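You operate a simulated robot arm through the tools that you are given. There is no shell and no other tool.

The job below is to be done with a simulated two-armed robot. You get a single attempt, and the scene is never put back.

TASK
Strip the inverter: switch off, unscrew both plugs and stand them in their rests.
Fine: switch off before a plug moves; holder plug in the holder rest, earth plug in the earth rest.

It is judged by the outcome, as a careful person would: the job done as asked, and still so three seconds after it is handed in. It fails if anything else is knocked over, pushed out of place, dropped, spilled or broken.

THE ROBOT
Two 7-joint arms with fingered hands on one trunk that stands fixed in place. Base frame: the origin is at the foot of the trunk, x ahead of it, y to its left, z up. Readings come in cm, degrees, newtons and seconds.
The left shoulder is at [4.2, 16.2, 106.1], the right one opposite. Each reaches about 121.5 cm from its shoulder. Payload 4 kg a hand.
Tool frame (each hand has its own): the origin (TCP) lies between the finger pads and is the grasp point; the fingertips stand 3.6 cm ahead of it; z points along the fingers, y is the line along which they close. The gripper opens to 12.4 cm; its body begins 4.2 cm behind the TCP. The gripper is a hand of 4 fingers: y runs from the thumb to the fingers, the wrist lies at [-1.5, -9.9, -18.9] in the tool frame, and closing takes about 1.5 s.
Orientation is that of the tool frame in the base frame, as a unit quaternion [w, x, y, z]. With the fingers straight down and the wrist toward the robot, the tool's x, y and z point along [0, 1, 0], [1, 0, 0] and [0, 0, -1] of the base frame.

THE INTERFACE
- The arms move only by the tool drive_tool. It takes "left_rows", "right_rows" or both (then of equal length, played together; a hand with none holds still); each is one flat list of numbers, 6 for each row, row after row: the shift along the tool's x, y, z in cm, then the turn, a rotation vector about the tool's x, y, z in rad. In form: [x, y, z, wx, wy, wz, x, y, z, wx, wy, wz, ...]. A call has 1 to 20 rows; each row is the pose to reach, as a shift and turn from the pose commanded when the call began, along the tool's axes at that moment. "left_gripper" and "right_gripper" are, for a hand that has rows, the opening in per cent of the stroke, from 0 (shut) to 100 (fully open), set as the call begins (left out, the last holds). A row lasts 0.2 s, in which the tool goes at most 5 cm and 8.6 degrees; a call with a longer step from one row to the next is refused whole, and so is a gripper value outside its range. Where a pose cannot be reached the arm comes as near as it can. A force on the tool above 40 N (or 10 N above the force at the start of the call, whichever is more), or a blocked arm, ends the call early, and 0.2 s more pass. The fingers move at their own pace (about 4.5 cm/s each) and stop on an object; they squeeze with about 31 N. The grip force told is the motor's: it shows also when the fingers shut on nothing. Time passes only in rows, and 0.2 s behind the last, so rows that repeat a pose let the fingers close. It gives the time, the measured TCP pose, the force on the tool (base axes), the opening and the grip force at its end, in the units of the frame above (readings bear some noise), with the torque about the TCP (base axes, N m) and any sound that the robot's microphone picked up.
- Cameras (640 x 400 px; columns grow to the right, rows downward): "scene" is now at [13.12, -4.77, 133.24]; the picture's right is [-0.50, -0.86, 0.08], its down [-0.27, 0.07, -0.96] and it looks along [0.82, -0.50, -0.27] (base axes); focal length 245 px, centre (320, 200). "left" rides on the left gripper at [-7.5, -8.6, -12.3] in its tool frame; the picture's right is [-0.70, -0.34, 0.63], its down [0.64, -0.68, 0.35] and it looks along [0.32, 0.65, 0.69] (tool axes); focal length 275 px, centre (320, 200). "right" rides on the right gripper at [7.5, -8.6, -12.3] in its tool frame; the picture's right is [-0.70, 0.34, -0.63], its down [-0.64, -0.68, 0.35] and it looks along [-0.32, 0.65, 0.69] (tool axes); focal length 275 px, centre (320, 200).
- get_image(camera): a new picture of that camera. The clock stands still meanwhile.
- raise_lower(by): moves the trunk up (or, below 0, down) by that many cm; the arms and the scene camera ride with it, the base frame stays. It gives what a move gives, with no picture.
- grasp_type(shape, hand): the hand has 4 fingers and takes this shape, open, in about a second: jaw (thumb against the fingers, like two jaws); tri (thumb and two fingers); tip (a fingertip pinch); poke (one finger out to press); point (the index stretched); flat (the hand flat); cup (the hand cupped); fist (a fist). The gripper value then closes the fingers along that shape, each until it touches; the sizes above hold for jaw. It gives what a move gives, with no picture.
- head_to(pan, tilt): turns the head with the scene camera to pan (to the left, within 86 degrees either way) and tilt (down, from -29 to 69), counted from straight ahead of the robot (the tilt from the chest, where the trunk bows). It gives what a move gives.
- pixel_to_xyz(camera, pixels): for up to 12 pixels [column, row] of the newest picture of that camera ("zoom" is the newest enlarged one), the place [x, y, z] in the base frame of the surface seen there, good to about 0.3 cm, but the place of the scene camera against the robot may be out by one fixed shift of up to 1.8 cm in any direction. The clock stands still meanwhile.
- enlarge(camera, box): a new picture of the part [left, top, right, bottom] of that camera's present view, enlarged. The clock stands still meanwhile.
- close_job(): hands the job in; it is judged then, once.

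Open the grippers and draw the arms clear of the work before you hand the job in, unless the task says otherwise.

The tools are called after "Emit:" by a JSON object that holds its "op" and its "data". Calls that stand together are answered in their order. drive_tool: Moves the arms, as the interface text tells. Its arguments: {"type":"object","properties":{"left_rows":{"type":"array"},"left_gripper":{"type":"number"},"right_rows":{"type":"array"},"right_gripper":{"type":"number"}},"required":[]} The other tools are called the same way: raise_lower (by) moves the trunk up or down; grasp_type (shape, hand) gives the hand a shape; head_to (pan, tilt) turns the head that bears the scene camera; get_image (camera) takes a picture; pixel_to_xyz (camera, pixels) gives the place of the surface under pixels of a picture; enlarge (camera, box) takes an enlarged picture of a part of a camera's view; close_job () hands the job in.

At the start:

```text
t: 0.0
left_eef_pos: [79.28, -10.79, 135.08]
left_ee_rot: [0.001, 0.707, 0.707, -0.001]
left_ft_force: [0.0, 0.0, -0.1]
left_ft_torque: [0.01, 0.0, 0.01]
left_width: 12.38
left_grasp_force: 0.1
left_shape: jaw
right_eef_pos: [45.85, -68.66, 130.57]
right_ee_rot: [0.0, 0.708, 0.707, 0.0]
right_ft_force: [0.6, -0.1, 0.3]
right_ft_torque: [-0.02, 0.03, 0.0]
right_width: 12.38
right_grasp_force: 0.1
right_shape: jaw
trunk travel left (down, up): [-22.5, 25.3]
head pan, tilt (commanded): [-30.5, 8.3]
```

scene: 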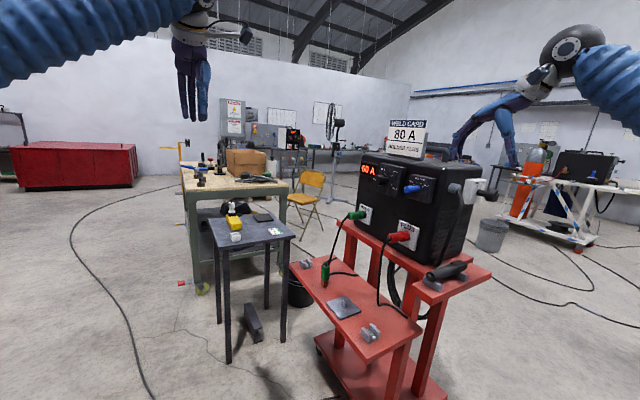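
right: 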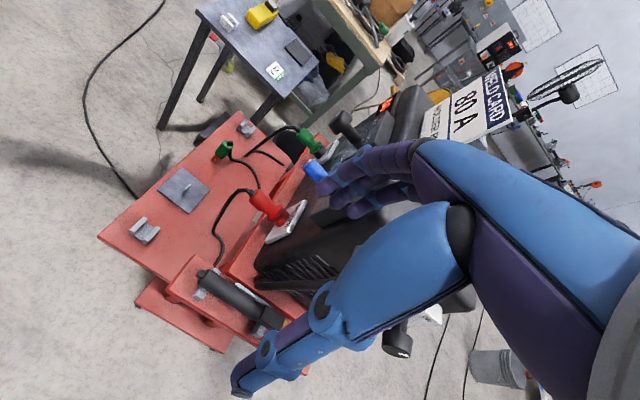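
left: 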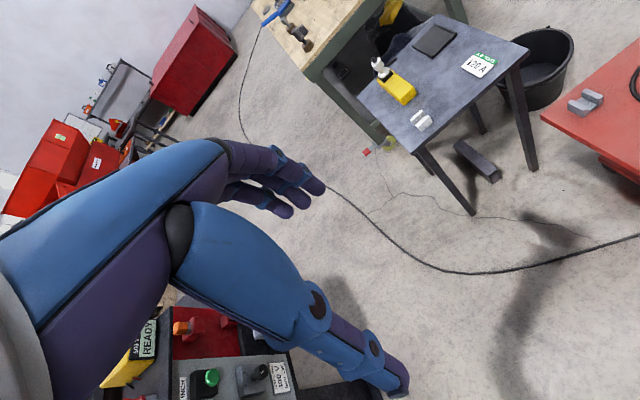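

The scene shows the black inverter on a red cart with a green plug (357,215), a red plug (400,237), and rests on the lower red shelf. I'll enlarge the relevant parts first.

Emit:
{"op": "enlarge", "data": {"camera": "scene", "box": [330, 110, 510, 260]}}

Emit:
{"op": "enlarge", "data": {"camera": "scene", "box": [270, 190, 510, 360]}}

Emit:
{"op": "enlarge", "data": {"camera": "right", "box": [90, 80, 350, 360]}}

```text
2.67 times, centred on (420, 185) of scene
```

zoom: 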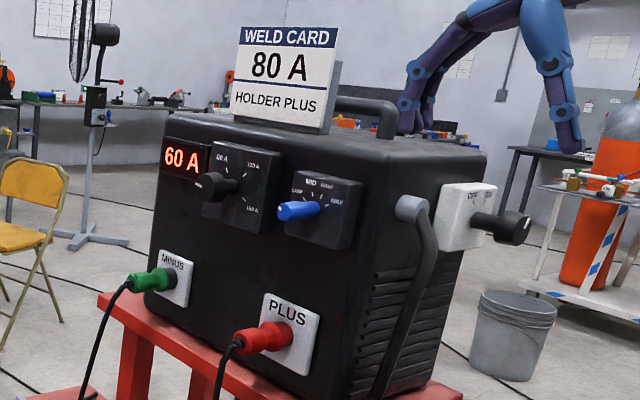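

```text
2.35 times, centred on (390, 275) of scene
```

zoom: 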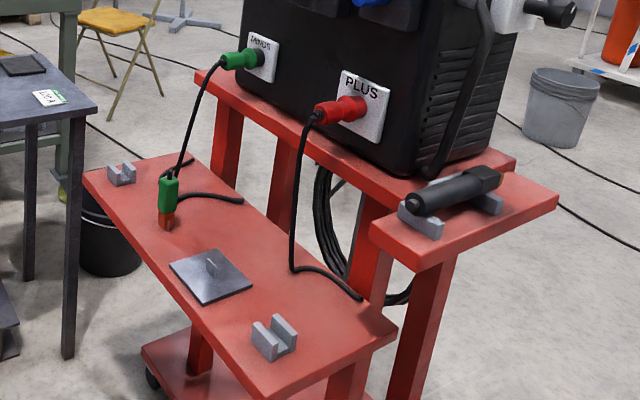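

```text
1.43 times, centred on (220, 220) of right
```

zoom: 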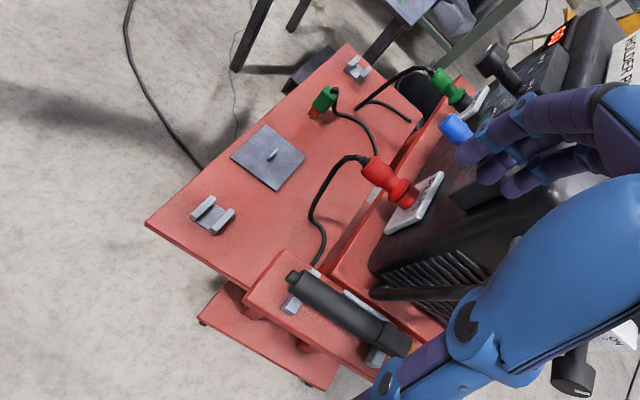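

The card reads "80 A / HOLDER PLUS"; red plug in PLUS, green in MINUS, and a black rotary knob on the right side box. I'll turn the head to see the work centred and look closer at the rests and switch.

Emit:
{"op": "head_to", "data": {"pan": -45, "tilt": 28}}

Emit:
{"op": "get_image", "data": {"camera": "scene"}}

```text
t: 0.8
left_eef_pos: [79.34, -10.67, 135.18]
left_ee_rot: [0.0, 0.708, 0.707, 0.0]
left_ft_force: [-0.1, -1.0, 0.6]
left_ft_torque: [-0.02, 0.0, -0.02]
left_width: 12.35
left_grasp_force: 0.1
left_shape: jaw
right_eef_pos: [45.8, -68.69, 130.55]
right_ee_rot: [0.0, 0.707, 0.707, 0.0]
right_ft_force: [-0.5, -0.1, -0.1]
right_ft_torque: [-0.01, -0.03, 0.02]
right_width: 12.37
right_grasp_force: 0.2
right_shape: jaw
trunk travel left (down, up): [-22.5, 25.3]
head pan, tilt (commanded): [-45.0, 28.0]
```

```text
taken
```

scene: 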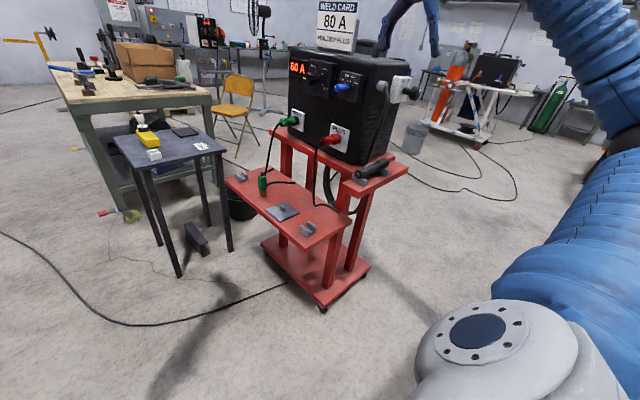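

The cart is now at about (320,180). I'll enlarge the switch, the panel and the rests.

Emit:
{"op": "enlarge", "data": {"camera": "scene", "box": [360, 60, 440, 110]}}

Emit:
{"op": "enlarge", "data": {"camera": "scene", "box": [270, 40, 430, 140]}}

Emit:
{"op": "enlarge", "data": {"camera": "scene", "box": [220, 110, 400, 250]}}

Emit:
{"op": "enlarge", "data": {"camera": "scene", "box": [225, 160, 289, 200]}}

Emit:
{"op": "enlarge", "data": {"camera": "scene", "box": [270, 200, 350, 250]}}

```text
8.00 times, centred on (400, 85) of scene
```

zoom: 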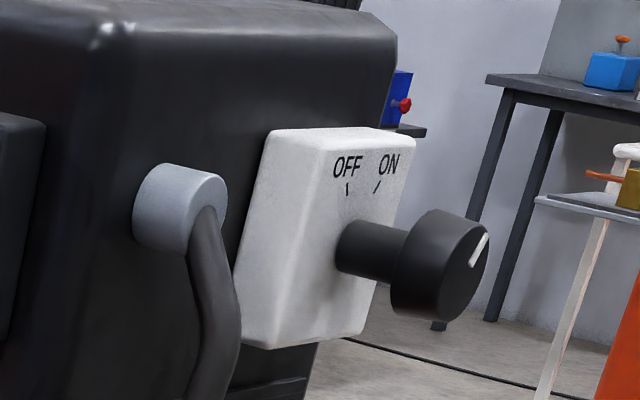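

```text
4.00 times, centred on (350, 90) of scene
```

zoom: 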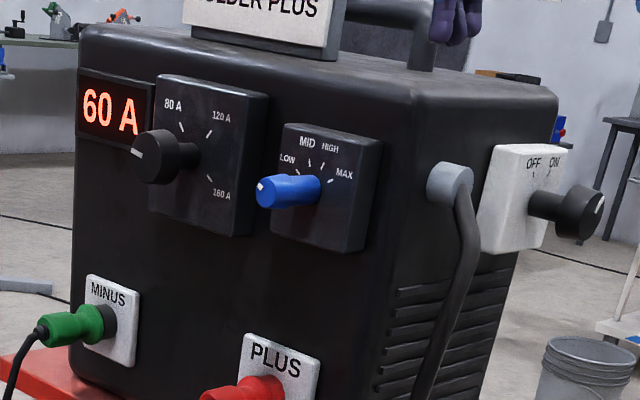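

```text
2.86 times, centred on (310, 180) of scene
```

zoom: 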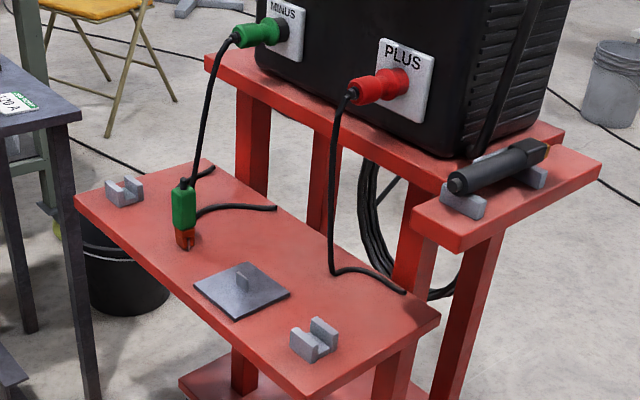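

```text
10.00 times, centred on (257, 180) of scene
```

zoom: 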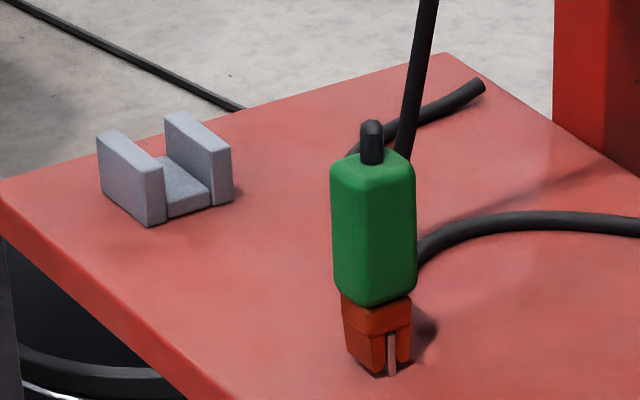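

```text
8.00 times, centred on (310, 225) of scene
```

zoom: 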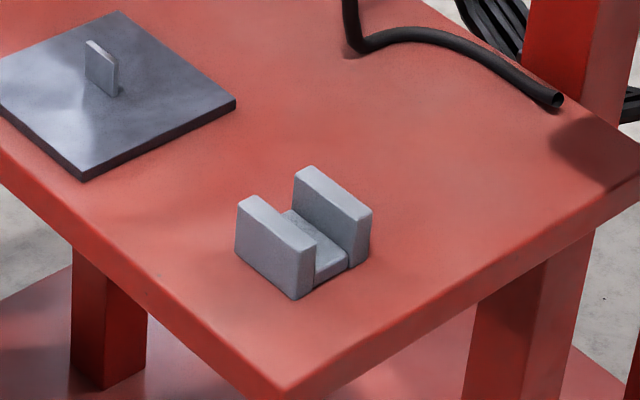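

The switch pointer stands at ON; earth clamp (green) and two U-rests lie on the lower tray. I'll measure the key places from the current scene picture.

Emit:
{"op": "get_image", "data": {"camera": "scene"}}

Emit:
{"op": "enlarge", "data": {"camera": "scene", "box": [220, 50, 428, 180]}}

```text
taken
```

scene: 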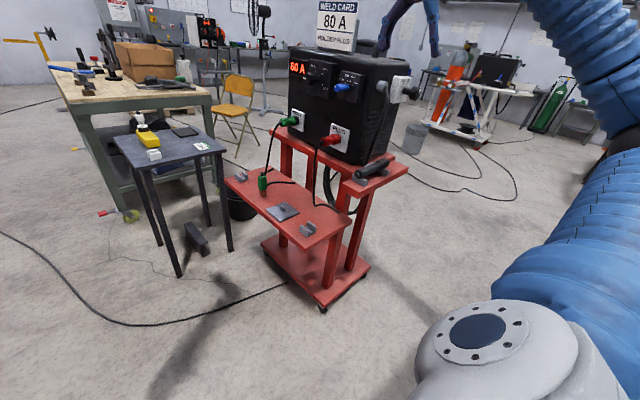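

```text
3.08 times, centred on (324, 115) of scene
```

zoom: 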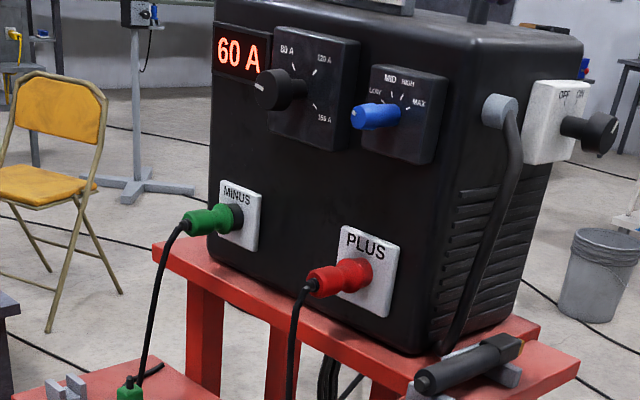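

Emit:
{"op": "pixel_to_xyz", "data": {"camera": "zoom", "pixels": [[195, 222], [212, 218], [252, 195], [230, 240], [325, 280], [352, 270], [388, 245], [375, 305], [572, 128], [604, 132], [545, 110], [550, 145]]}}

Emit:
{"op": "pixel_to_xyz", "data": {"camera": "scene", "pixels": [[238, 175], [245, 172], [262, 183], [262, 197], [284, 211], [304, 227], [312, 228], [232, 182], [300, 246], [350, 226], [360, 172], [382, 163]]}}

```text
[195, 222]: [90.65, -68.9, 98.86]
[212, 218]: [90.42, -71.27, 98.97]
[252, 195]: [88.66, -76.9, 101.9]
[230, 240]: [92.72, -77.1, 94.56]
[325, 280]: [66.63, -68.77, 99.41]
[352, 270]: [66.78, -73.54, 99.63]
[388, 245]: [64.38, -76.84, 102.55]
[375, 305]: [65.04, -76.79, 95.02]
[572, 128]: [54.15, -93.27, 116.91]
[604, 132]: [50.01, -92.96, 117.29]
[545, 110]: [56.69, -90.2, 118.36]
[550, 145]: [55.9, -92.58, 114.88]
```

```text
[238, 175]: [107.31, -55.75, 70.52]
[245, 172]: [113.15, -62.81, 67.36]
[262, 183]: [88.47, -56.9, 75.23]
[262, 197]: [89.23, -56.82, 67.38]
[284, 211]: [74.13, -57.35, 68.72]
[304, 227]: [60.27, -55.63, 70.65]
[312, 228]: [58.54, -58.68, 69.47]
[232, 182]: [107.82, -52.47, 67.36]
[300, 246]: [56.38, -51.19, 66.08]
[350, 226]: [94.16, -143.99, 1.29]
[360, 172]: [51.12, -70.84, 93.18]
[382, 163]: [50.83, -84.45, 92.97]
```

Geometry: front panel faces +y at y≈-77, plugs at (90,-70,99) green and (67,-70,99.5) red, the switch knob points to -x at (50..55,-93,117). I'll look through the right hand camera for unbiased positions.

Emit:
{"op": "get_image", "data": {"camera": "right"}}

Emit:
{"op": "pixel_to_xyz", "data": {"camera": "right", "pixels": [[254, 200], [268, 205], [305, 142], [318, 148], [245, 128], [248, 120], [140, 232], [148, 225], [180, 190], [222, 148], [120, 255], [398, 345]]}}

Emit:
{"op": "enlarge", "data": {"camera": "right", "box": [100, 100, 260, 200]}}

Emit:
{"op": "enlarge", "data": {"camera": "right", "box": [100, 180, 260, 280]}}

Emit:
{"op": "enlarge", "data": {"camera": "right", "box": [200, 110, 360, 260]}}

```text
taken
```

right: 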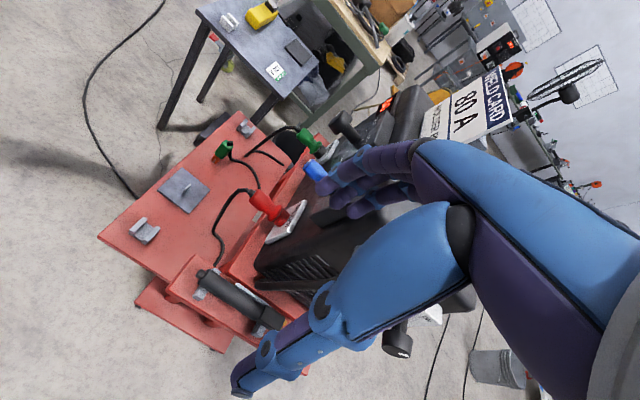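

```text
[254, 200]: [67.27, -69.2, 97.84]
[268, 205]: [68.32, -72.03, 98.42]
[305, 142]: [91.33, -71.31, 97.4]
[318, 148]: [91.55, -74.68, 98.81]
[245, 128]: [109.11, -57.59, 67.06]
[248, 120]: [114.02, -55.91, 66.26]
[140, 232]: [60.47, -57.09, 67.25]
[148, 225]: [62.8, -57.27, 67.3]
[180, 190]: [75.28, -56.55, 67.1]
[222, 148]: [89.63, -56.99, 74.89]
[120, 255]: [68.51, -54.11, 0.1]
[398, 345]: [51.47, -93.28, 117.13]
```

```text
4.00 times, centred on (180, 150) of right
```

zoom: 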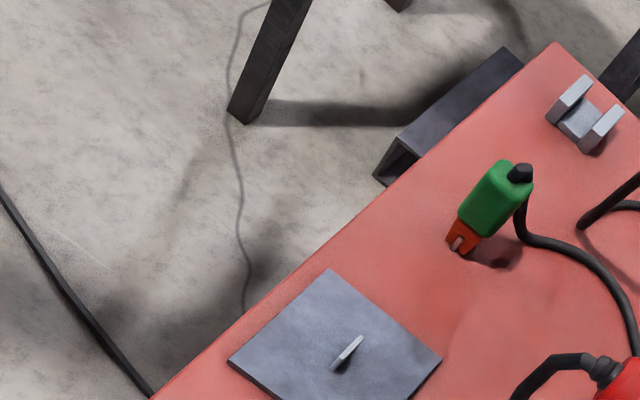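

```text
4.00 times, centred on (180, 230) of right
```

zoom: 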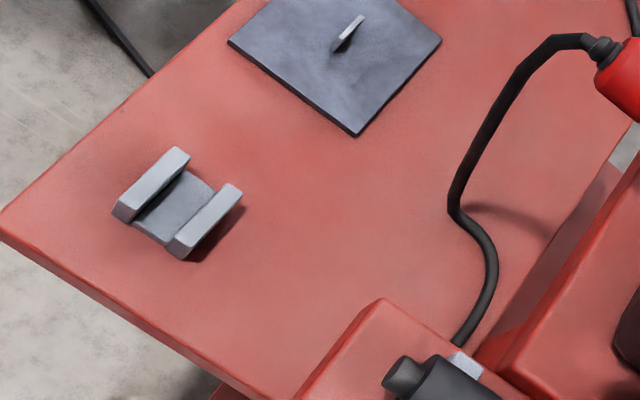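

```text
2.67 times, centred on (280, 185) of right
```

zoom: 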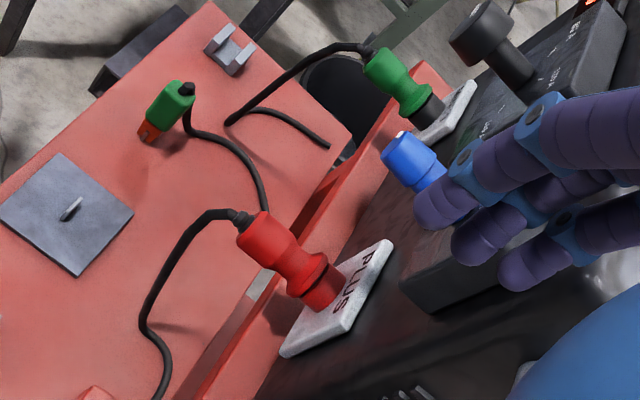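

The rest channels run along x. I'll measure the holder rest in a tighter enlargement.

Emit:
{"op": "enlarge", "data": {"camera": "right", "box": [120, 205, 176, 250]}}

```text
8.89 times, centred on (148, 228) of right
```

zoom: 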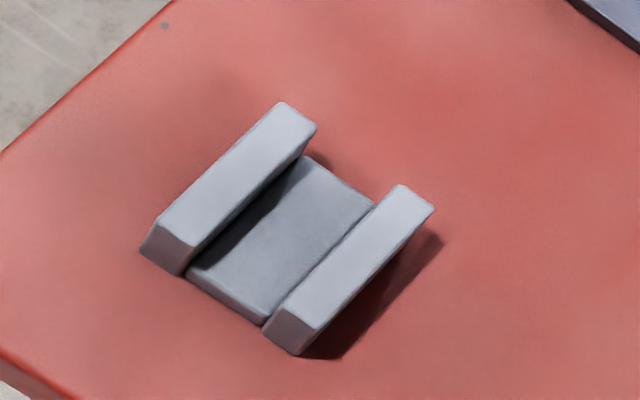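

Emit:
{"op": "pixel_to_xyz", "data": {"camera": "zoom", "pixels": [[160, 218], [192, 240], [278, 108], [312, 128], [285, 305], [315, 322], [400, 190], [430, 208], [285, 230], [230, 282], [310, 180], [450, 320]]}}

Emit:
{"op": "enlarge", "data": {"camera": "right", "box": [225, 170, 315, 250]}}

```text
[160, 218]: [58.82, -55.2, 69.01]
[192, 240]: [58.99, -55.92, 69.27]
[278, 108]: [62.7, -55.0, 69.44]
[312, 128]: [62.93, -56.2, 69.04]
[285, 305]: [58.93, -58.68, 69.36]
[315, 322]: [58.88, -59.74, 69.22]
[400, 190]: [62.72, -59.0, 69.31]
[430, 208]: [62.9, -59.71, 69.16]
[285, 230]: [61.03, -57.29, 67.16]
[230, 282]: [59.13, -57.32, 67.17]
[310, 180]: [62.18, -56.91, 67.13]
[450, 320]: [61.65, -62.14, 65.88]
```

```text
5.00 times, centred on (270, 210) of right
```

zoom: 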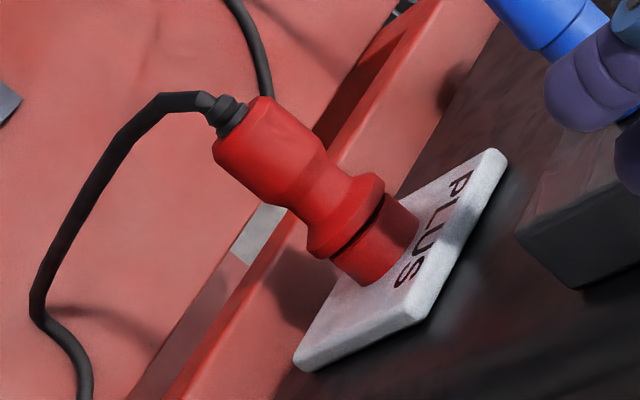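

Holder rest: x 58.8–62.9, channel y -56.0…-58.7, floor z 67.15, wall top 69.2. Now measure the red plug's profile in this enlargement.

Emit:
{"op": "pixel_to_xyz", "data": {"camera": "zoom", "pixels": [[222, 115], [240, 130], [255, 150], [290, 165], [305, 190], [340, 215], [355, 220], [375, 240], [390, 250], [410, 275], [350, 265], [375, 185]]}}

```text
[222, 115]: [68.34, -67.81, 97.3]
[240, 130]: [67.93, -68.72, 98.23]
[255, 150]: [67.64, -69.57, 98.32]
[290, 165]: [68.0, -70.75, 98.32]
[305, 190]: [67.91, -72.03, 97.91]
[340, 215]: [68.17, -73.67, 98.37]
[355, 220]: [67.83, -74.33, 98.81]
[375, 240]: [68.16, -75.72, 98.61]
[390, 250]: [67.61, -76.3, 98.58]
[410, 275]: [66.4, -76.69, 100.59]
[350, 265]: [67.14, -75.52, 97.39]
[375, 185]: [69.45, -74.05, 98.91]
```

Now I'll look at the switch in high zoom from the scene camera to get pointer and mark angles.

Emit:
{"op": "enlarge", "data": {"camera": "scene", "box": [385, 70, 433, 106]}}

Emit:
{"op": "pixel_to_xyz", "data": {"camera": "zoom", "pixels": [[140, 180], [250, 190], [300, 260], [350, 240], [400, 260], [420, 200], [450, 180], [440, 240], [200, 150], [100, 250], [200, 320], [240, 150]]}}

```text
11.11 times, centred on (409, 88) of scene
```

zoom: 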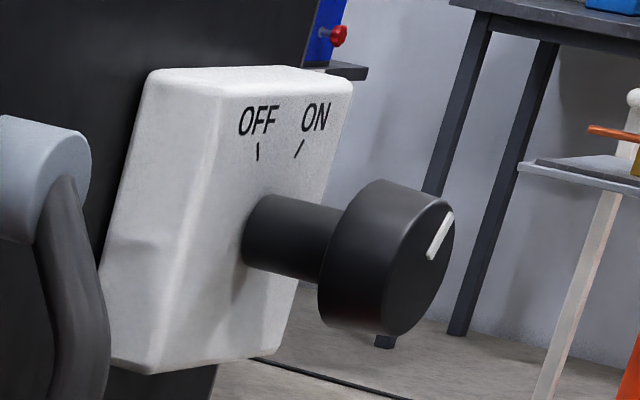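

```text
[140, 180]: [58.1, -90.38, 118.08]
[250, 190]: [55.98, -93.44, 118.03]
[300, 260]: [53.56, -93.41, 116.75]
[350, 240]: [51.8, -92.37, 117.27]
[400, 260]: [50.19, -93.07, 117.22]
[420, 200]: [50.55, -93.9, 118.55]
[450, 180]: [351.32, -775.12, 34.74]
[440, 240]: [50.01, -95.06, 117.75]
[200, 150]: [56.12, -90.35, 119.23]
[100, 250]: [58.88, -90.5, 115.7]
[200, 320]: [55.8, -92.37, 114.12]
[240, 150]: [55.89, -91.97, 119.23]
```

I'll measure the mark ends and the pointer ends on that enlargement.

Emit:
{"op": "pixel_to_xyz", "data": {"camera": "zoom", "pixels": [[257, 145], [258, 160], [303, 141], [296, 156], [450, 216], [430, 256], [400, 325], [390, 183], [340, 110], [290, 355], [350, 80], [170, 370]]}}

```text
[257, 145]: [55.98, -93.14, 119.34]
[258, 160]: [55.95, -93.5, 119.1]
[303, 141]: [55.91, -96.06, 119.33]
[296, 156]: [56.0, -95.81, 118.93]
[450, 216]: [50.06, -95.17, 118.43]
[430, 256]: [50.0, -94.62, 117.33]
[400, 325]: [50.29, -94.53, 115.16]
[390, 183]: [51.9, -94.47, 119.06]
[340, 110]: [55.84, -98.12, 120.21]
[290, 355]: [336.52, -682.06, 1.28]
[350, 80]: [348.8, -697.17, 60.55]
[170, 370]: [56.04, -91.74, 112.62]
```

The marks sit about ±30° from vertical and the pointer is at ON, so the knob needs about 60° counter‑clockwise seen from the robot. I'll move the right hand back and turn its fingers to point along +x to look at the switch.

Emit:
{"op": "drive_tool", "data": {"right_rows": [-2.167, -1.5, 1.167, -0.131, 0, 0, -4.333, -3.0, 2.333, -0.262, 0, 0, -6.5, -4.5, 3.5, -0.393, 0, 0, -8.667, -6.0, 4.667, -0.524, 0, 0, -10.833, -7.5, 5.833, -0.654, 0, 0, -13.0, -9.0, 7.0, -0.785, 0, 0, -15.167, -10.5, 8.167, -0.916, 0, 0, -17.333, -12.0, 9.333, -1.047, 0, 0, -19.5, -13.5, 10.5, -1.178, 0, 0, -21.667, -15.0, 11.667, -1.309, 0, 0, -23.833, -16.5, 12.833, -1.44, 0, 0, -26.0, -18.0, 14.0, -1.571, 0, 0, -26.0, -18.0, 14.0, -1.571, 0, 0]}}

Emit:
{"op": "get_image", "data": {"camera": "right"}}

Emit:
{"op": "get_image", "data": {"camera": "scene"}}

```text
t: 3.6
left_eef_pos: [79.36, -10.61, 135.24]
left_ee_rot: [0.0, 0.706, 0.708, 0.0]
left_ft_force: [0.2, -0.2, 0.2]
left_ft_torque: [0.0, -0.04, -0.02]
left_width: 12.38
left_grasp_force: 0.0
left_shape: jaw
right_eef_pos: [27.97, -94.69, 116.72]
right_ee_rot: [0.5, 0.5, 0.5, 0.5]
right_ft_force: [-0.2, 0.4, 0.1]
right_ft_torque: [0.02, -0.03, 0.0]
right_width: 12.42
right_grasp_force: 0.1
right_shape: jaw
trunk travel left (down, up): [-22.5, 25.3]
head pan, tilt (commanded): [-45.0, 28.0]
```

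```text
taken
```

right: 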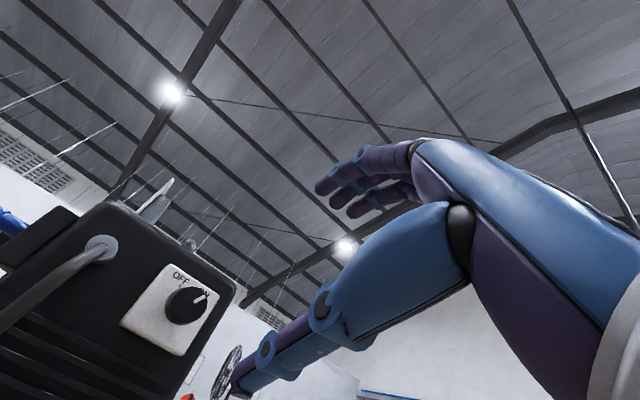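

```text
taken
```

scene: 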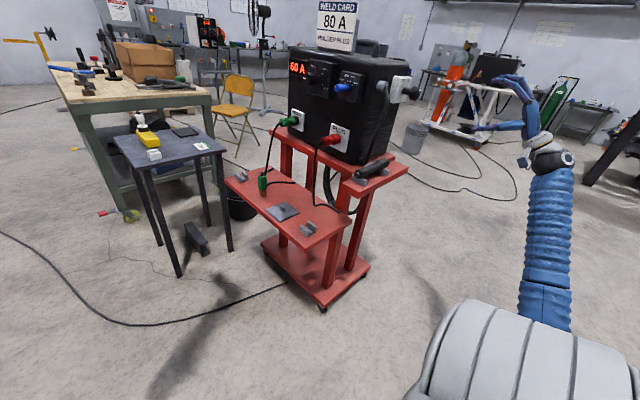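

The right camera now sees the knob at (185,305). I'll enlarge and measure it.

Emit:
{"op": "enlarge", "data": {"camera": "right", "box": [110, 245, 240, 365]}}

```text
3.33 times, centred on (175, 305) of right
```

zoom: 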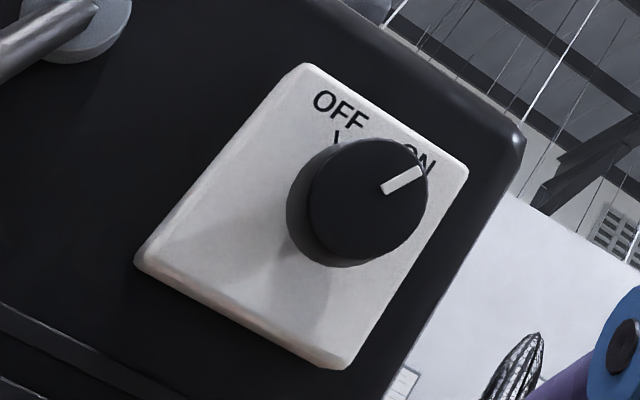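

Emit:
{"op": "pixel_to_xyz", "data": {"camera": "zoom", "pixels": [[368, 200], [315, 190], [422, 200], [360, 145], [365, 255], [335, 230], [400, 230], [330, 155], [300, 75], [465, 170], [340, 365], [145, 260]]}}

```text
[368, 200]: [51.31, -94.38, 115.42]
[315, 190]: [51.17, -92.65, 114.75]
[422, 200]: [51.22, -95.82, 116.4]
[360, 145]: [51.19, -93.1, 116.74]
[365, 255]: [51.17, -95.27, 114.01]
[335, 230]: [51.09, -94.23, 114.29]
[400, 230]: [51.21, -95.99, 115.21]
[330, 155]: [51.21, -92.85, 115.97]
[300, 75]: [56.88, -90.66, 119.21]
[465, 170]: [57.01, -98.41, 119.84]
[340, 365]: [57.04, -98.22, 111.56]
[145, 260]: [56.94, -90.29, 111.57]
```

Knob face centre ≈ (51.2,-94.25,115.5), radius ≈1.8, plate face x≈57. I'll check the strap/handle bar at left for clearance before approaching.

Emit:
{"op": "pixel_to_xyz", "data": {"camera": "right", "pixels": [[100, 248], [85, 260], [60, 278], [40, 295], [10, 315], [90, 242], [130, 262], [70, 330]]}}

```text
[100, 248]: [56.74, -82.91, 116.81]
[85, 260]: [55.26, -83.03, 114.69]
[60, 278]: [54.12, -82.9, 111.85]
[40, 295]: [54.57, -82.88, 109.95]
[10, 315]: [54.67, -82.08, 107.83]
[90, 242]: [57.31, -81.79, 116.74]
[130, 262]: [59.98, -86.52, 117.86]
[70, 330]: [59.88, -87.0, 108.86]
```

The strap is at y≈-83, well clear. I'll roll +30° and advance the open hand over the knob.

Emit:
{"op": "drive_tool", "data": {"right_rows": [0.1, -0.3, 2.5, 0, 0, 0.131, 0.2, -0.6, 5, 0, 0, 0.262, 0.3, -0.9, 7.5, 0, 0, 0.393, 0.42, -1.15, 10, 0, 0, 0.524, 0.42, -1.15, 13, 0, 0, 0.524, 0.42, -1.15, 16, 0, 0, 0.524, 0.42, -1.15, 18, 0, 0, 0.524, 0.42, -1.15, 19, 0, 0, 0.524, 0.42, -1.15, 19, 0, 0, 0.524], "right_gripper": 100}}

Emit:
{"op": "get_image", "data": {"camera": "right"}}

Emit:
{"op": "enlarge", "data": {"camera": "scene", "box": [340, 50, 480, 150]}}

```text
t: 5.6
left_eef_pos: [79.44, -10.76, 135.11]
left_ee_rot: [0.001, 0.707, 0.707, 0.0]
left_ft_force: [-0.4, 0.1, -0.1]
left_ft_torque: [-0.01, 0.01, -0.01]
left_width: 12.39
left_grasp_force: 0.1
left_shape: jaw
right_eef_pos: [46.78, -94.26, 115.5]
right_ee_rot: [0.354, 0.612, 0.354, 0.612]
right_ft_force: [-0.6, -0.1, -0.1]
right_ft_torque: [-0.02, 0.0, -0.03]
right_width: 12.4
right_grasp_force: 0.1
right_shape: jaw
trunk travel left (down, up): [-22.5, 25.3]
head pan, tilt (commanded): [-45.0, 28.0]
```

```text
taken
```

right: 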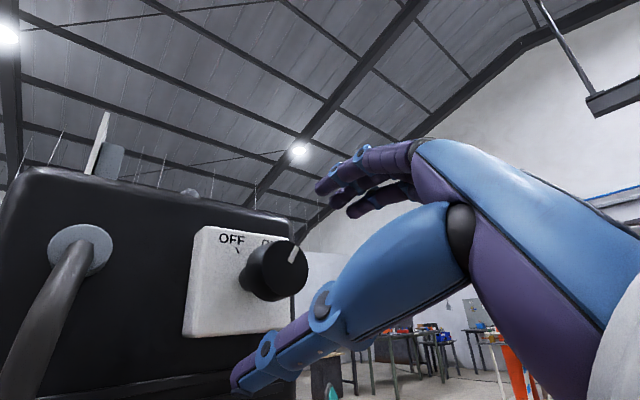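

```text
4.00 times, centred on (410, 100) of scene
```

zoom: 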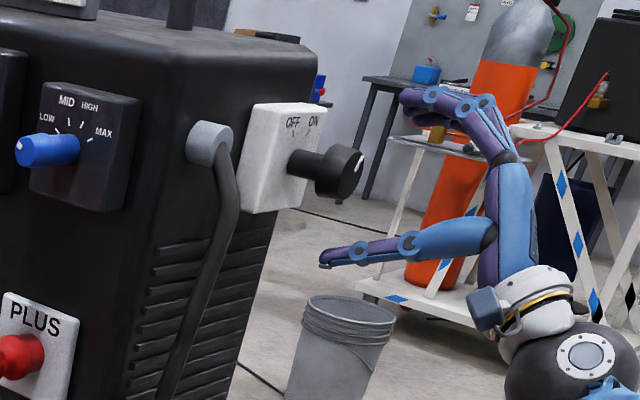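

The knob sits between thumb and fingers. I'll advance to TCP x≈52 and let the fingers close.

Emit:
{"op": "drive_tool", "data": {"right_rows": [0, 0, 2, 0, 0, 0, 0, 0, 4, 0, 0, 0, 0, 0, 5.2, 0, 0, 0, 0, 0, 5.2, 0, 0, 0], "right_gripper": 100}}

Emit:
{"op": "get_image", "data": {"camera": "right"}}

Emit:
{"op": "enlarge", "data": {"camera": "scene", "box": [340, 50, 480, 150]}}

```text
t: 6.6
left_eef_pos: [79.37, -10.72, 135.16]
left_ee_rot: [0.0, 0.707, 0.707, 0.0]
left_ft_force: [0.4, -0.8, -0.5]
left_ft_torque: [0.02, -0.02, 0.02]
left_width: 12.37
left_grasp_force: 0.0
left_shape: jaw
right_eef_pos: [51.95, -94.31, 115.39]
right_ee_rot: [0.354, 0.612, 0.354, 0.612]
right_ft_force: [0.2, 0.0, -0.5]
right_ft_torque: [0.0, -0.02, 0.02]
right_width: 12.39
right_grasp_force: 0.2
right_shape: jaw
trunk travel left (down, up): [-22.5, 25.3]
head pan, tilt (commanded): [-45.0, 28.0]
```

```text
taken
```

right: 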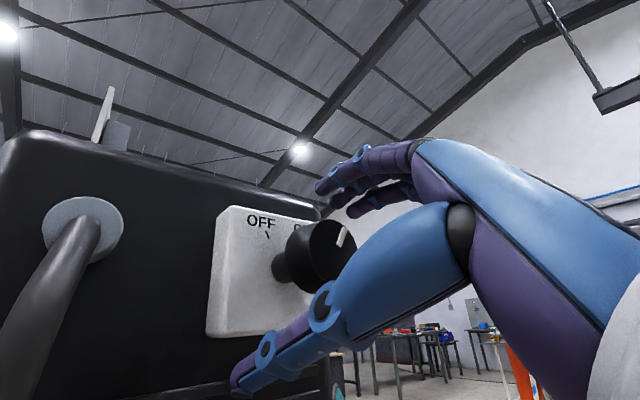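

```text
4.00 times, centred on (410, 100) of scene
```

zoom: 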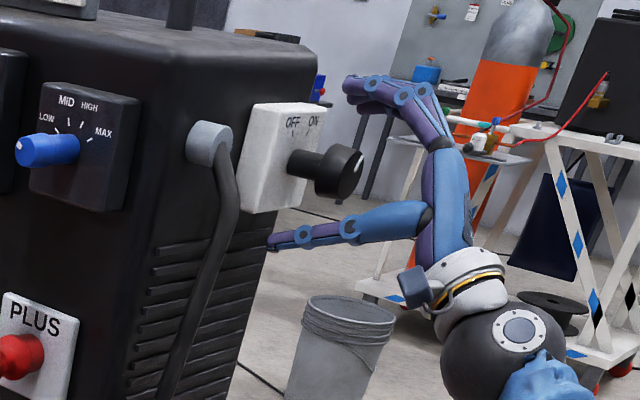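

The knob is inside the jaws with no contact. I'll close the hand on it.

Emit:
{"op": "drive_tool", "data": {"right_rows": [0, 0, 0, 0, 0, 0, 0, 0, 0, 0, 0, 0, 0, 0, 0, 0, 0, 0, 0, 0, 0, 0, 0, 0, 0, 0, 0, 0, 0, 0, 0, 0, 0, 0, 0, 0, 0, 0, 0, 0, 0, 0, 0, 0, 0, 0, 0, 0], "right_gripper": 0}}

Emit:
{"op": "get_image", "data": {"camera": "right"}}

Emit:
{"op": "enlarge", "data": {"camera": "scene", "box": [360, 60, 460, 130]}}

```text
t: 8.4
left_eef_pos: [79.48, -10.62, 135.07]
left_ee_rot: [0.0, 0.708, 0.707, -0.001]
left_ft_force: [-0.3, 0.6, 0.1]
left_ft_torque: [-0.03, 0.02, -0.01]
left_width: 12.35
left_grasp_force: 0.0
left_shape: jaw
right_eef_pos: [52.11, -94.22, 115.22]
right_ee_rot: [0.352, 0.612, 0.354, 0.613]
right_ft_force: [-2.2, 12.4, -11.6]
right_ft_torque: [-0.05, -0.2, -0.01]
right_width: 6.02
right_grasp_force: 31.1
right_shape: jaw
trunk travel left (down, up): [-22.5, 25.3]
head pan, tilt (commanded): [-45.0, 28.0]
```

```text
taken
```

right: 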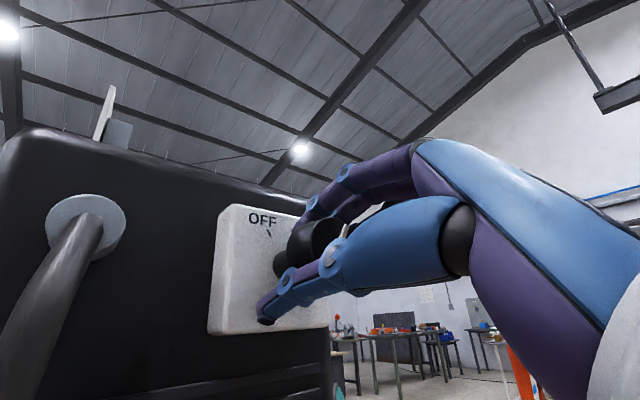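

```text
5.71 times, centred on (410, 95) of scene
```

zoom: 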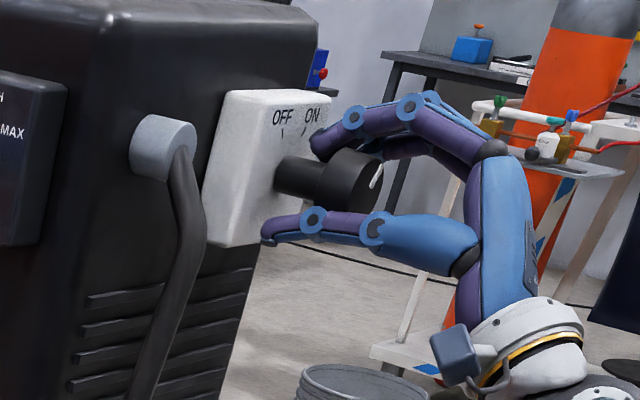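

The hand grips the knob (31 N, with a slight net push). I'll turn it gradually about the knob axis, −60° about tool z.

Emit:
{"op": "drive_tool", "data": {"right_rows": [0, 0, 0, 0, 0, -0.1, 0, 0, 0, 0, 0, -0.2, 0, 0, 0, 0, 0, -0.3, 0, 0, 0, 0, 0, -0.4, 0, 0, 0, 0, 0, -0.4], "right_gripper": 0}}

Emit:
{"op": "enlarge", "data": {"camera": "scene", "box": [360, 60, 460, 130]}}

Emit:
{"op": "get_image", "data": {"camera": "right"}}

```text
t: 9.6
left_eef_pos: [79.69, -10.79, 134.88]
left_ee_rot: [-0.001, 0.707, 0.707, -0.001]
left_ft_force: [-0.5, 0.3, -0.3]
left_ft_torque: [-0.04, 0.0, -0.01]
left_width: 12.37
left_grasp_force: 0.0
left_shape: jaw
right_eef_pos: [51.59, -94.07, 115.29]
right_ee_rot: [0.465, 0.534, 0.471, 0.527]
right_ft_force: [31.5, -1.3, -13.4]
right_ft_torque: [0.07, -0.18, -0.15]
right_width: 5.99
right_grasp_force: 30.9
right_shape: jaw
right hand out of reach, approached as far as the arm can: row 4, 5
trunk travel left (down, up): [-22.5, 25.3]
head pan, tilt (commanded): [-45.0, 28.0]
```

```text
5.71 times, centred on (410, 95) of scene
```

zoom: 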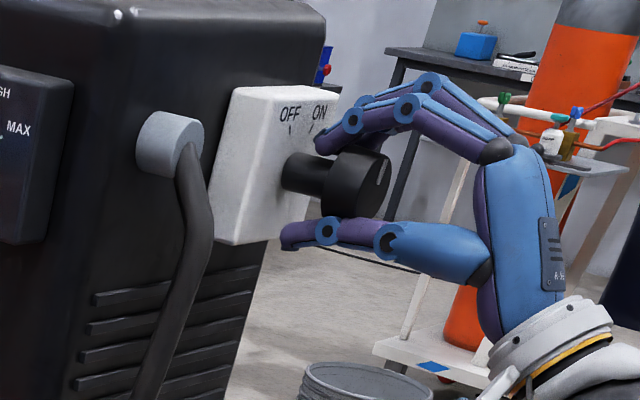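

```text
taken
```

right: 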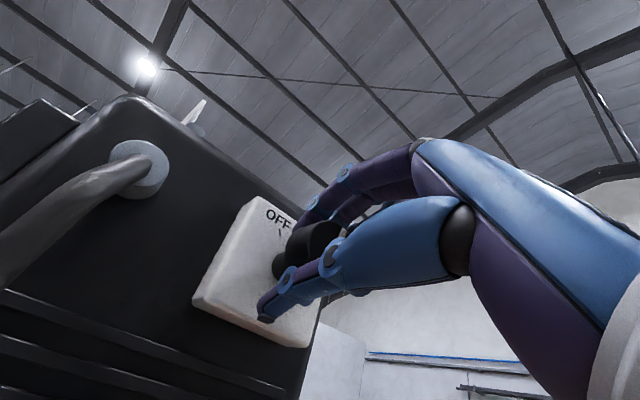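

The knob turned about 20°, but the arm hits its limit at this roll. I'll open the hand, then regrip with the wrist rolled further the comfortable way.

Emit:
{"op": "drive_tool", "data": {"right_rows": [0, 0, 0, 0, 0, 0.05, 0, 0, 0, 0, 0, 0.05, 0, 0, 0, 0, 0, 0.05, 0, 0, 0, 0, 0, 0.05, 0, 0, 0, 0, 0, 0.05, 0, 0, 0, 0, 0, 0.05, 0, 0, 0, 0, 0, 0.05], "right_gripper": 100}}

Emit:
{"op": "enlarge", "data": {"camera": "scene", "box": [360, 60, 460, 130]}}

Emit:
{"op": "get_image", "data": {"camera": "right"}}

```text
t: 11.2
left_eef_pos: [79.39, -10.74, 135.17]
left_ee_rot: [0.001, 0.707, 0.707, 0.0]
left_ft_force: [0.0, -0.1, -0.7]
left_ft_torque: [-0.02, 0.0, 0.02]
left_width: 12.35
left_grasp_force: 0.1
left_shape: jaw
right_eef_pos: [51.28, -94.24, 115.62]
right_ee_rot: [0.455, 0.543, 0.454, 0.54]
right_ft_force: [0.5, 0.7, -0.5]
right_ft_torque: [0.0, -0.01, 0.01]
right_width: 12.36
right_grasp_force: 0.1
right_shape: jaw
trunk travel left (down, up): [-22.5, 25.3]
head pan, tilt (commanded): [-45.0, 28.0]
```

```text
5.71 times, centred on (410, 95) of scene
```

zoom: 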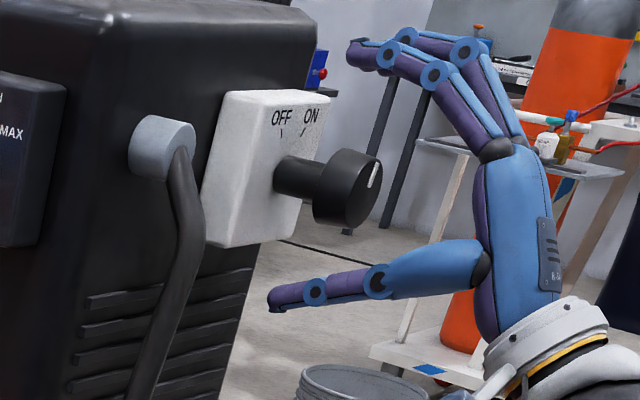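

```text
taken
```

right: 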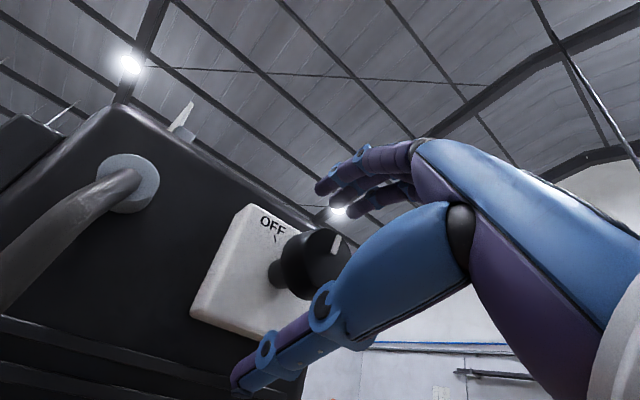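

Hand is open again. I'll zoom on the pointer to see where the knob stayed.

Emit:
{"op": "enlarge", "data": {"camera": "scene", "box": [385, 70, 433, 106]}}

Emit:
{"op": "enlarge", "data": {"camera": "right", "box": [190, 190, 370, 350]}}

```text
11.11 times, centred on (409, 88) of scene
```

zoom: 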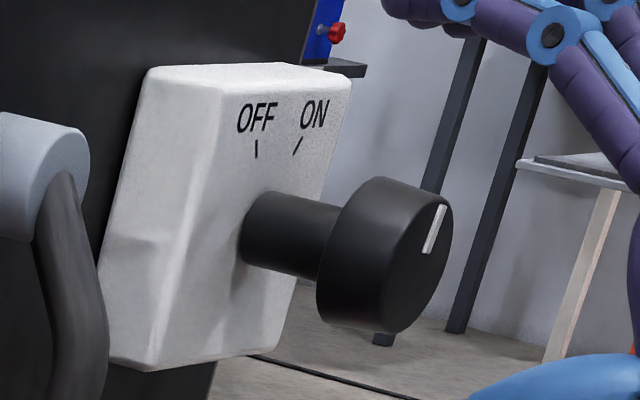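

```text
2.50 times, centred on (280, 270) of right
```

zoom: 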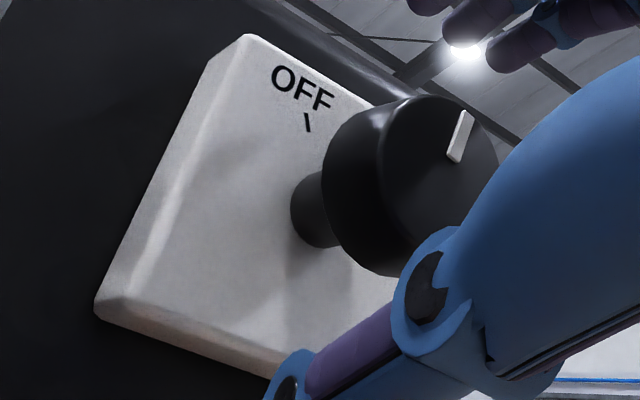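

The knob stayed partway (pointer now ~10–15° right of vertical). I'll retreat a little and roll the hand +60° for a second grip.

Emit:
{"op": "drive_tool", "data": {"right_rows": [0, 0, -2.5, 0, 0, 0, 0, 0, -5, 0, 0, 0.131, 0, 0, -6, 0, 0, 0.262, 0, 0, -6, 0, 0, 0.393, 0, 0, -6, 0, 0, 0.524, 0, 0, -6, 0, 0, 0.655, 0, 0, -6, 0, 0, 0.786, 0, 0, -6, 0, 0, 0.917, 0, 0, -6, 0, 0, 1.047, 0, 0, -6, 0, 0, 1.047], "right_gripper": 75}}

Emit:
{"op": "get_image", "data": {"camera": "right"}}

Emit:
{"op": "enlarge", "data": {"camera": "scene", "box": [340, 50, 480, 150]}}

```text
t: 13.4
left_eef_pos: [79.41, -10.82, 135.04]
left_ee_rot: [-0.001, 0.707, 0.707, 0.0]
left_ft_force: [0.3, 0.2, 0.2]
left_ft_torque: [0.01, 0.05, 0.02]
left_width: 12.36
left_grasp_force: 0.0
left_shape: jaw
right_eef_pos: [45.3, -94.24, 115.65]
right_ee_rot: [0.123, 0.696, 0.123, 0.697]
right_ft_force: [0.5, -0.5, -0.5]
right_ft_torque: [-0.03, -0.03, 0.03]
right_width: 9.31
right_grasp_force: 0.2
right_shape: jaw
trunk travel left (down, up): [-22.5, 25.3]
head pan, tilt (commanded): [-45.0, 28.0]
```

```text
taken
```

right: 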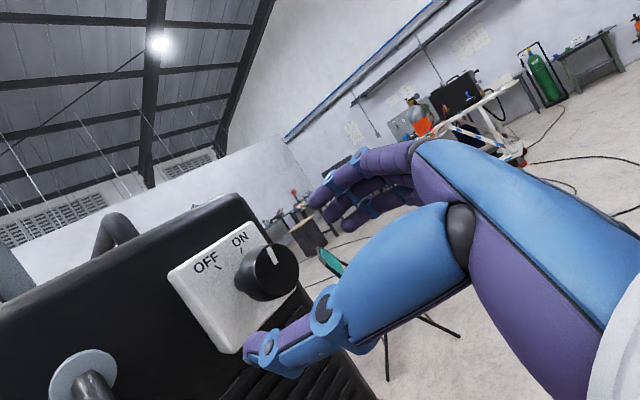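

```text
4.00 times, centred on (410, 100) of scene
```

zoom: 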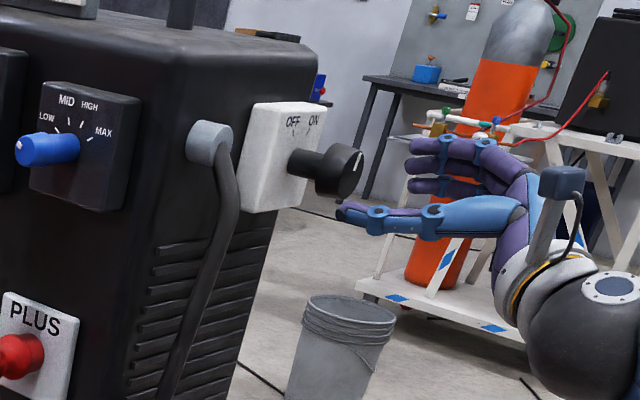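

Roll is now 70°. Let me view the knob from this angle and verify centre before advancing.

Emit:
{"op": "enlarge", "data": {"camera": "right", "box": [150, 210, 310, 360]}}

Emit:
{"op": "pixel_to_xyz", "data": {"camera": "right", "pixels": [[275, 265], [294, 268], [275, 298], [252, 262], [270, 246], [276, 263], [219, 250], [245, 345]]}}

```text
2.67 times, centred on (230, 285) of right
```

zoom: 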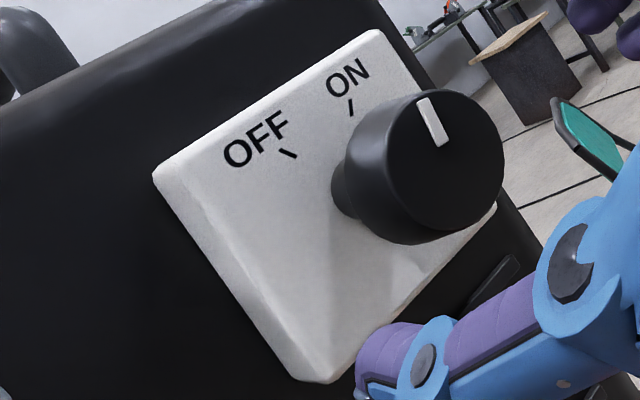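

```text
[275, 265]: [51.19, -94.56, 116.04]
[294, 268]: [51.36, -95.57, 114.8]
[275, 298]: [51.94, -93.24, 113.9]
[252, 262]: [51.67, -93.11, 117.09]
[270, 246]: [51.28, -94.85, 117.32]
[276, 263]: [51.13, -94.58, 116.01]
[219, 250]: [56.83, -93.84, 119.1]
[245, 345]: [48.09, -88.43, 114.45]
```

Pointer is now about midway between ON and OFF. I'll advance to x≈51.9 and close on the knob.

Emit:
{"op": "drive_tool", "data": {"right_rows": [0, 0, 2.5, 0, 0, 0, 0, 0, 5, 0, 0, 0, 0, 0, 6.5, 0, 0, 0, 0, 0, 6.5, 0, 0, 0], "right_gripper": 75}}

Emit:
{"op": "drive_tool", "data": {"right_rows": [0, 0, 0, 0, 0, 0, 0, 0, 0, 0, 0, 0, 0, 0, 0, 0, 0, 0, 0, 0, 0, 0, 0, 0, 0, 0, 0, 0, 0, 0, 0, 0, 0, 0, 0, 0, 0, 0, 0, 0, 0, 0], "right_gripper": 0}}

Emit:
{"op": "get_image", "data": {"camera": "right"}}

```text
t: 14.4
left_eef_pos: [79.27, -10.79, 135.38]
left_ee_rot: [0.0, 0.707, 0.708, 0.0]
left_ft_force: [-0.8, -0.4, -0.6]
left_ft_torque: [0.02, -0.02, 0.01]
left_width: 12.35
left_grasp_force: 0.1
left_shape: jaw
right_eef_pos: [51.88, -94.06, 115.53]
right_ee_rot: [0.122, 0.697, 0.123, 0.696]
right_ft_force: [-0.9, 0.6, -0.4]
right_ft_torque: [0.0, -0.03, 0.0]
right_width: 9.34
right_grasp_force: 0.0
right_shape: jaw
trunk travel left (down, up): [-22.5, 25.3]
head pan, tilt (commanded): [-45.0, 28.0]
```

```text
t: 16.0
left_eef_pos: [79.35, -10.66, 135.23]
left_ee_rot: [0.0, 0.707, 0.707, 0.0]
left_ft_force: [0.1, -0.2, 0.0]
left_ft_torque: [-0.02, -0.02, -0.01]
left_width: 12.41
left_grasp_force: 0.0
left_shape: jaw
right_eef_pos: [51.93, -94.01, 115.67]
right_ee_rot: [0.122, 0.696, 0.124, 0.696]
right_ft_force: [-1.3, 11.6, -5.9]
right_ft_torque: [0.05, -0.09, -0.47]
right_width: 4.49
right_grasp_force: 31.2
right_shape: jaw
trunk travel left (down, up): [-22.5, 25.3]
head pan, tilt (commanded): [-45.0, 28.0]
```

```text
taken
```

right: 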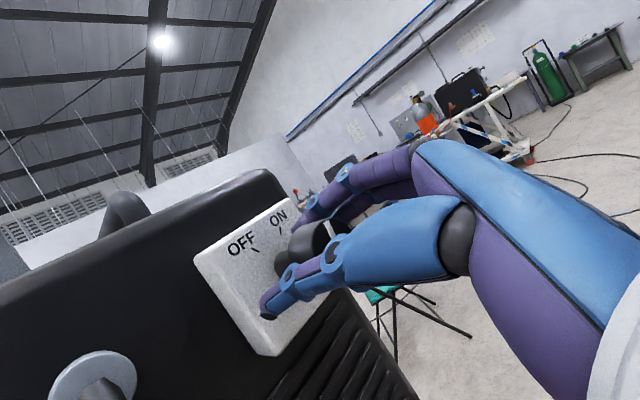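

The grip is firm (width 4.5). I'll now turn −40° about tool z.

Emit:
{"op": "drive_tool", "data": {"right_rows": [0, 0, 0, 0, 0, -0.1, 0, 0, 0, 0, 0, -0.2, 0, 0, 0, 0, 0, -0.3, 0, 0, 0, 0, 0, -0.4, 0, 0, 0, 0, 0, -0.5, 0, 0, 0, 0, 0, -0.6, 0, 0, 0, 0, 0, -0.7, 0, 0, 0, 0, 0, -0.7], "right_gripper": 0}}

Emit:
{"op": "get_image", "data": {"camera": "right"}}

Emit:
{"op": "enlarge", "data": {"camera": "scene", "box": [280, 40, 440, 140]}}

```text
t: 17.8
left_eef_pos: [79.41, -10.81, 135.1]
left_ee_rot: [0.0, 0.707, 0.707, -0.001]
left_ft_force: [0.7, -0.9, 0.6]
left_ft_torque: [0.01, -0.05, 0.03]
left_width: 12.37
left_grasp_force: 0.1
left_shape: jaw
right_eef_pos: [51.93, -94.21, 115.48]
right_ee_rot: [0.354, 0.613, 0.355, 0.611]
right_ft_force: [-7.1, 13.5, -22.8]
right_ft_torque: [0.04, -0.15, -0.26]
right_width: 5.85
right_grasp_force: 31.3
right_shape: jaw
trunk travel left (down, up): [-22.5, 25.3]
head pan, tilt (commanded): [-45.0, 28.0]
```

```text
taken
```

right: 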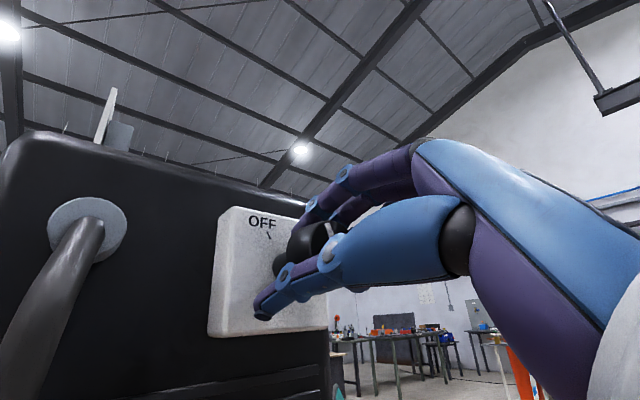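

```text
4.00 times, centred on (360, 90) of scene
```

zoom: 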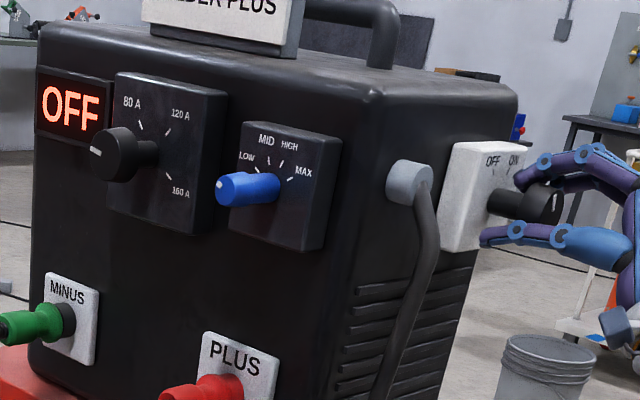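

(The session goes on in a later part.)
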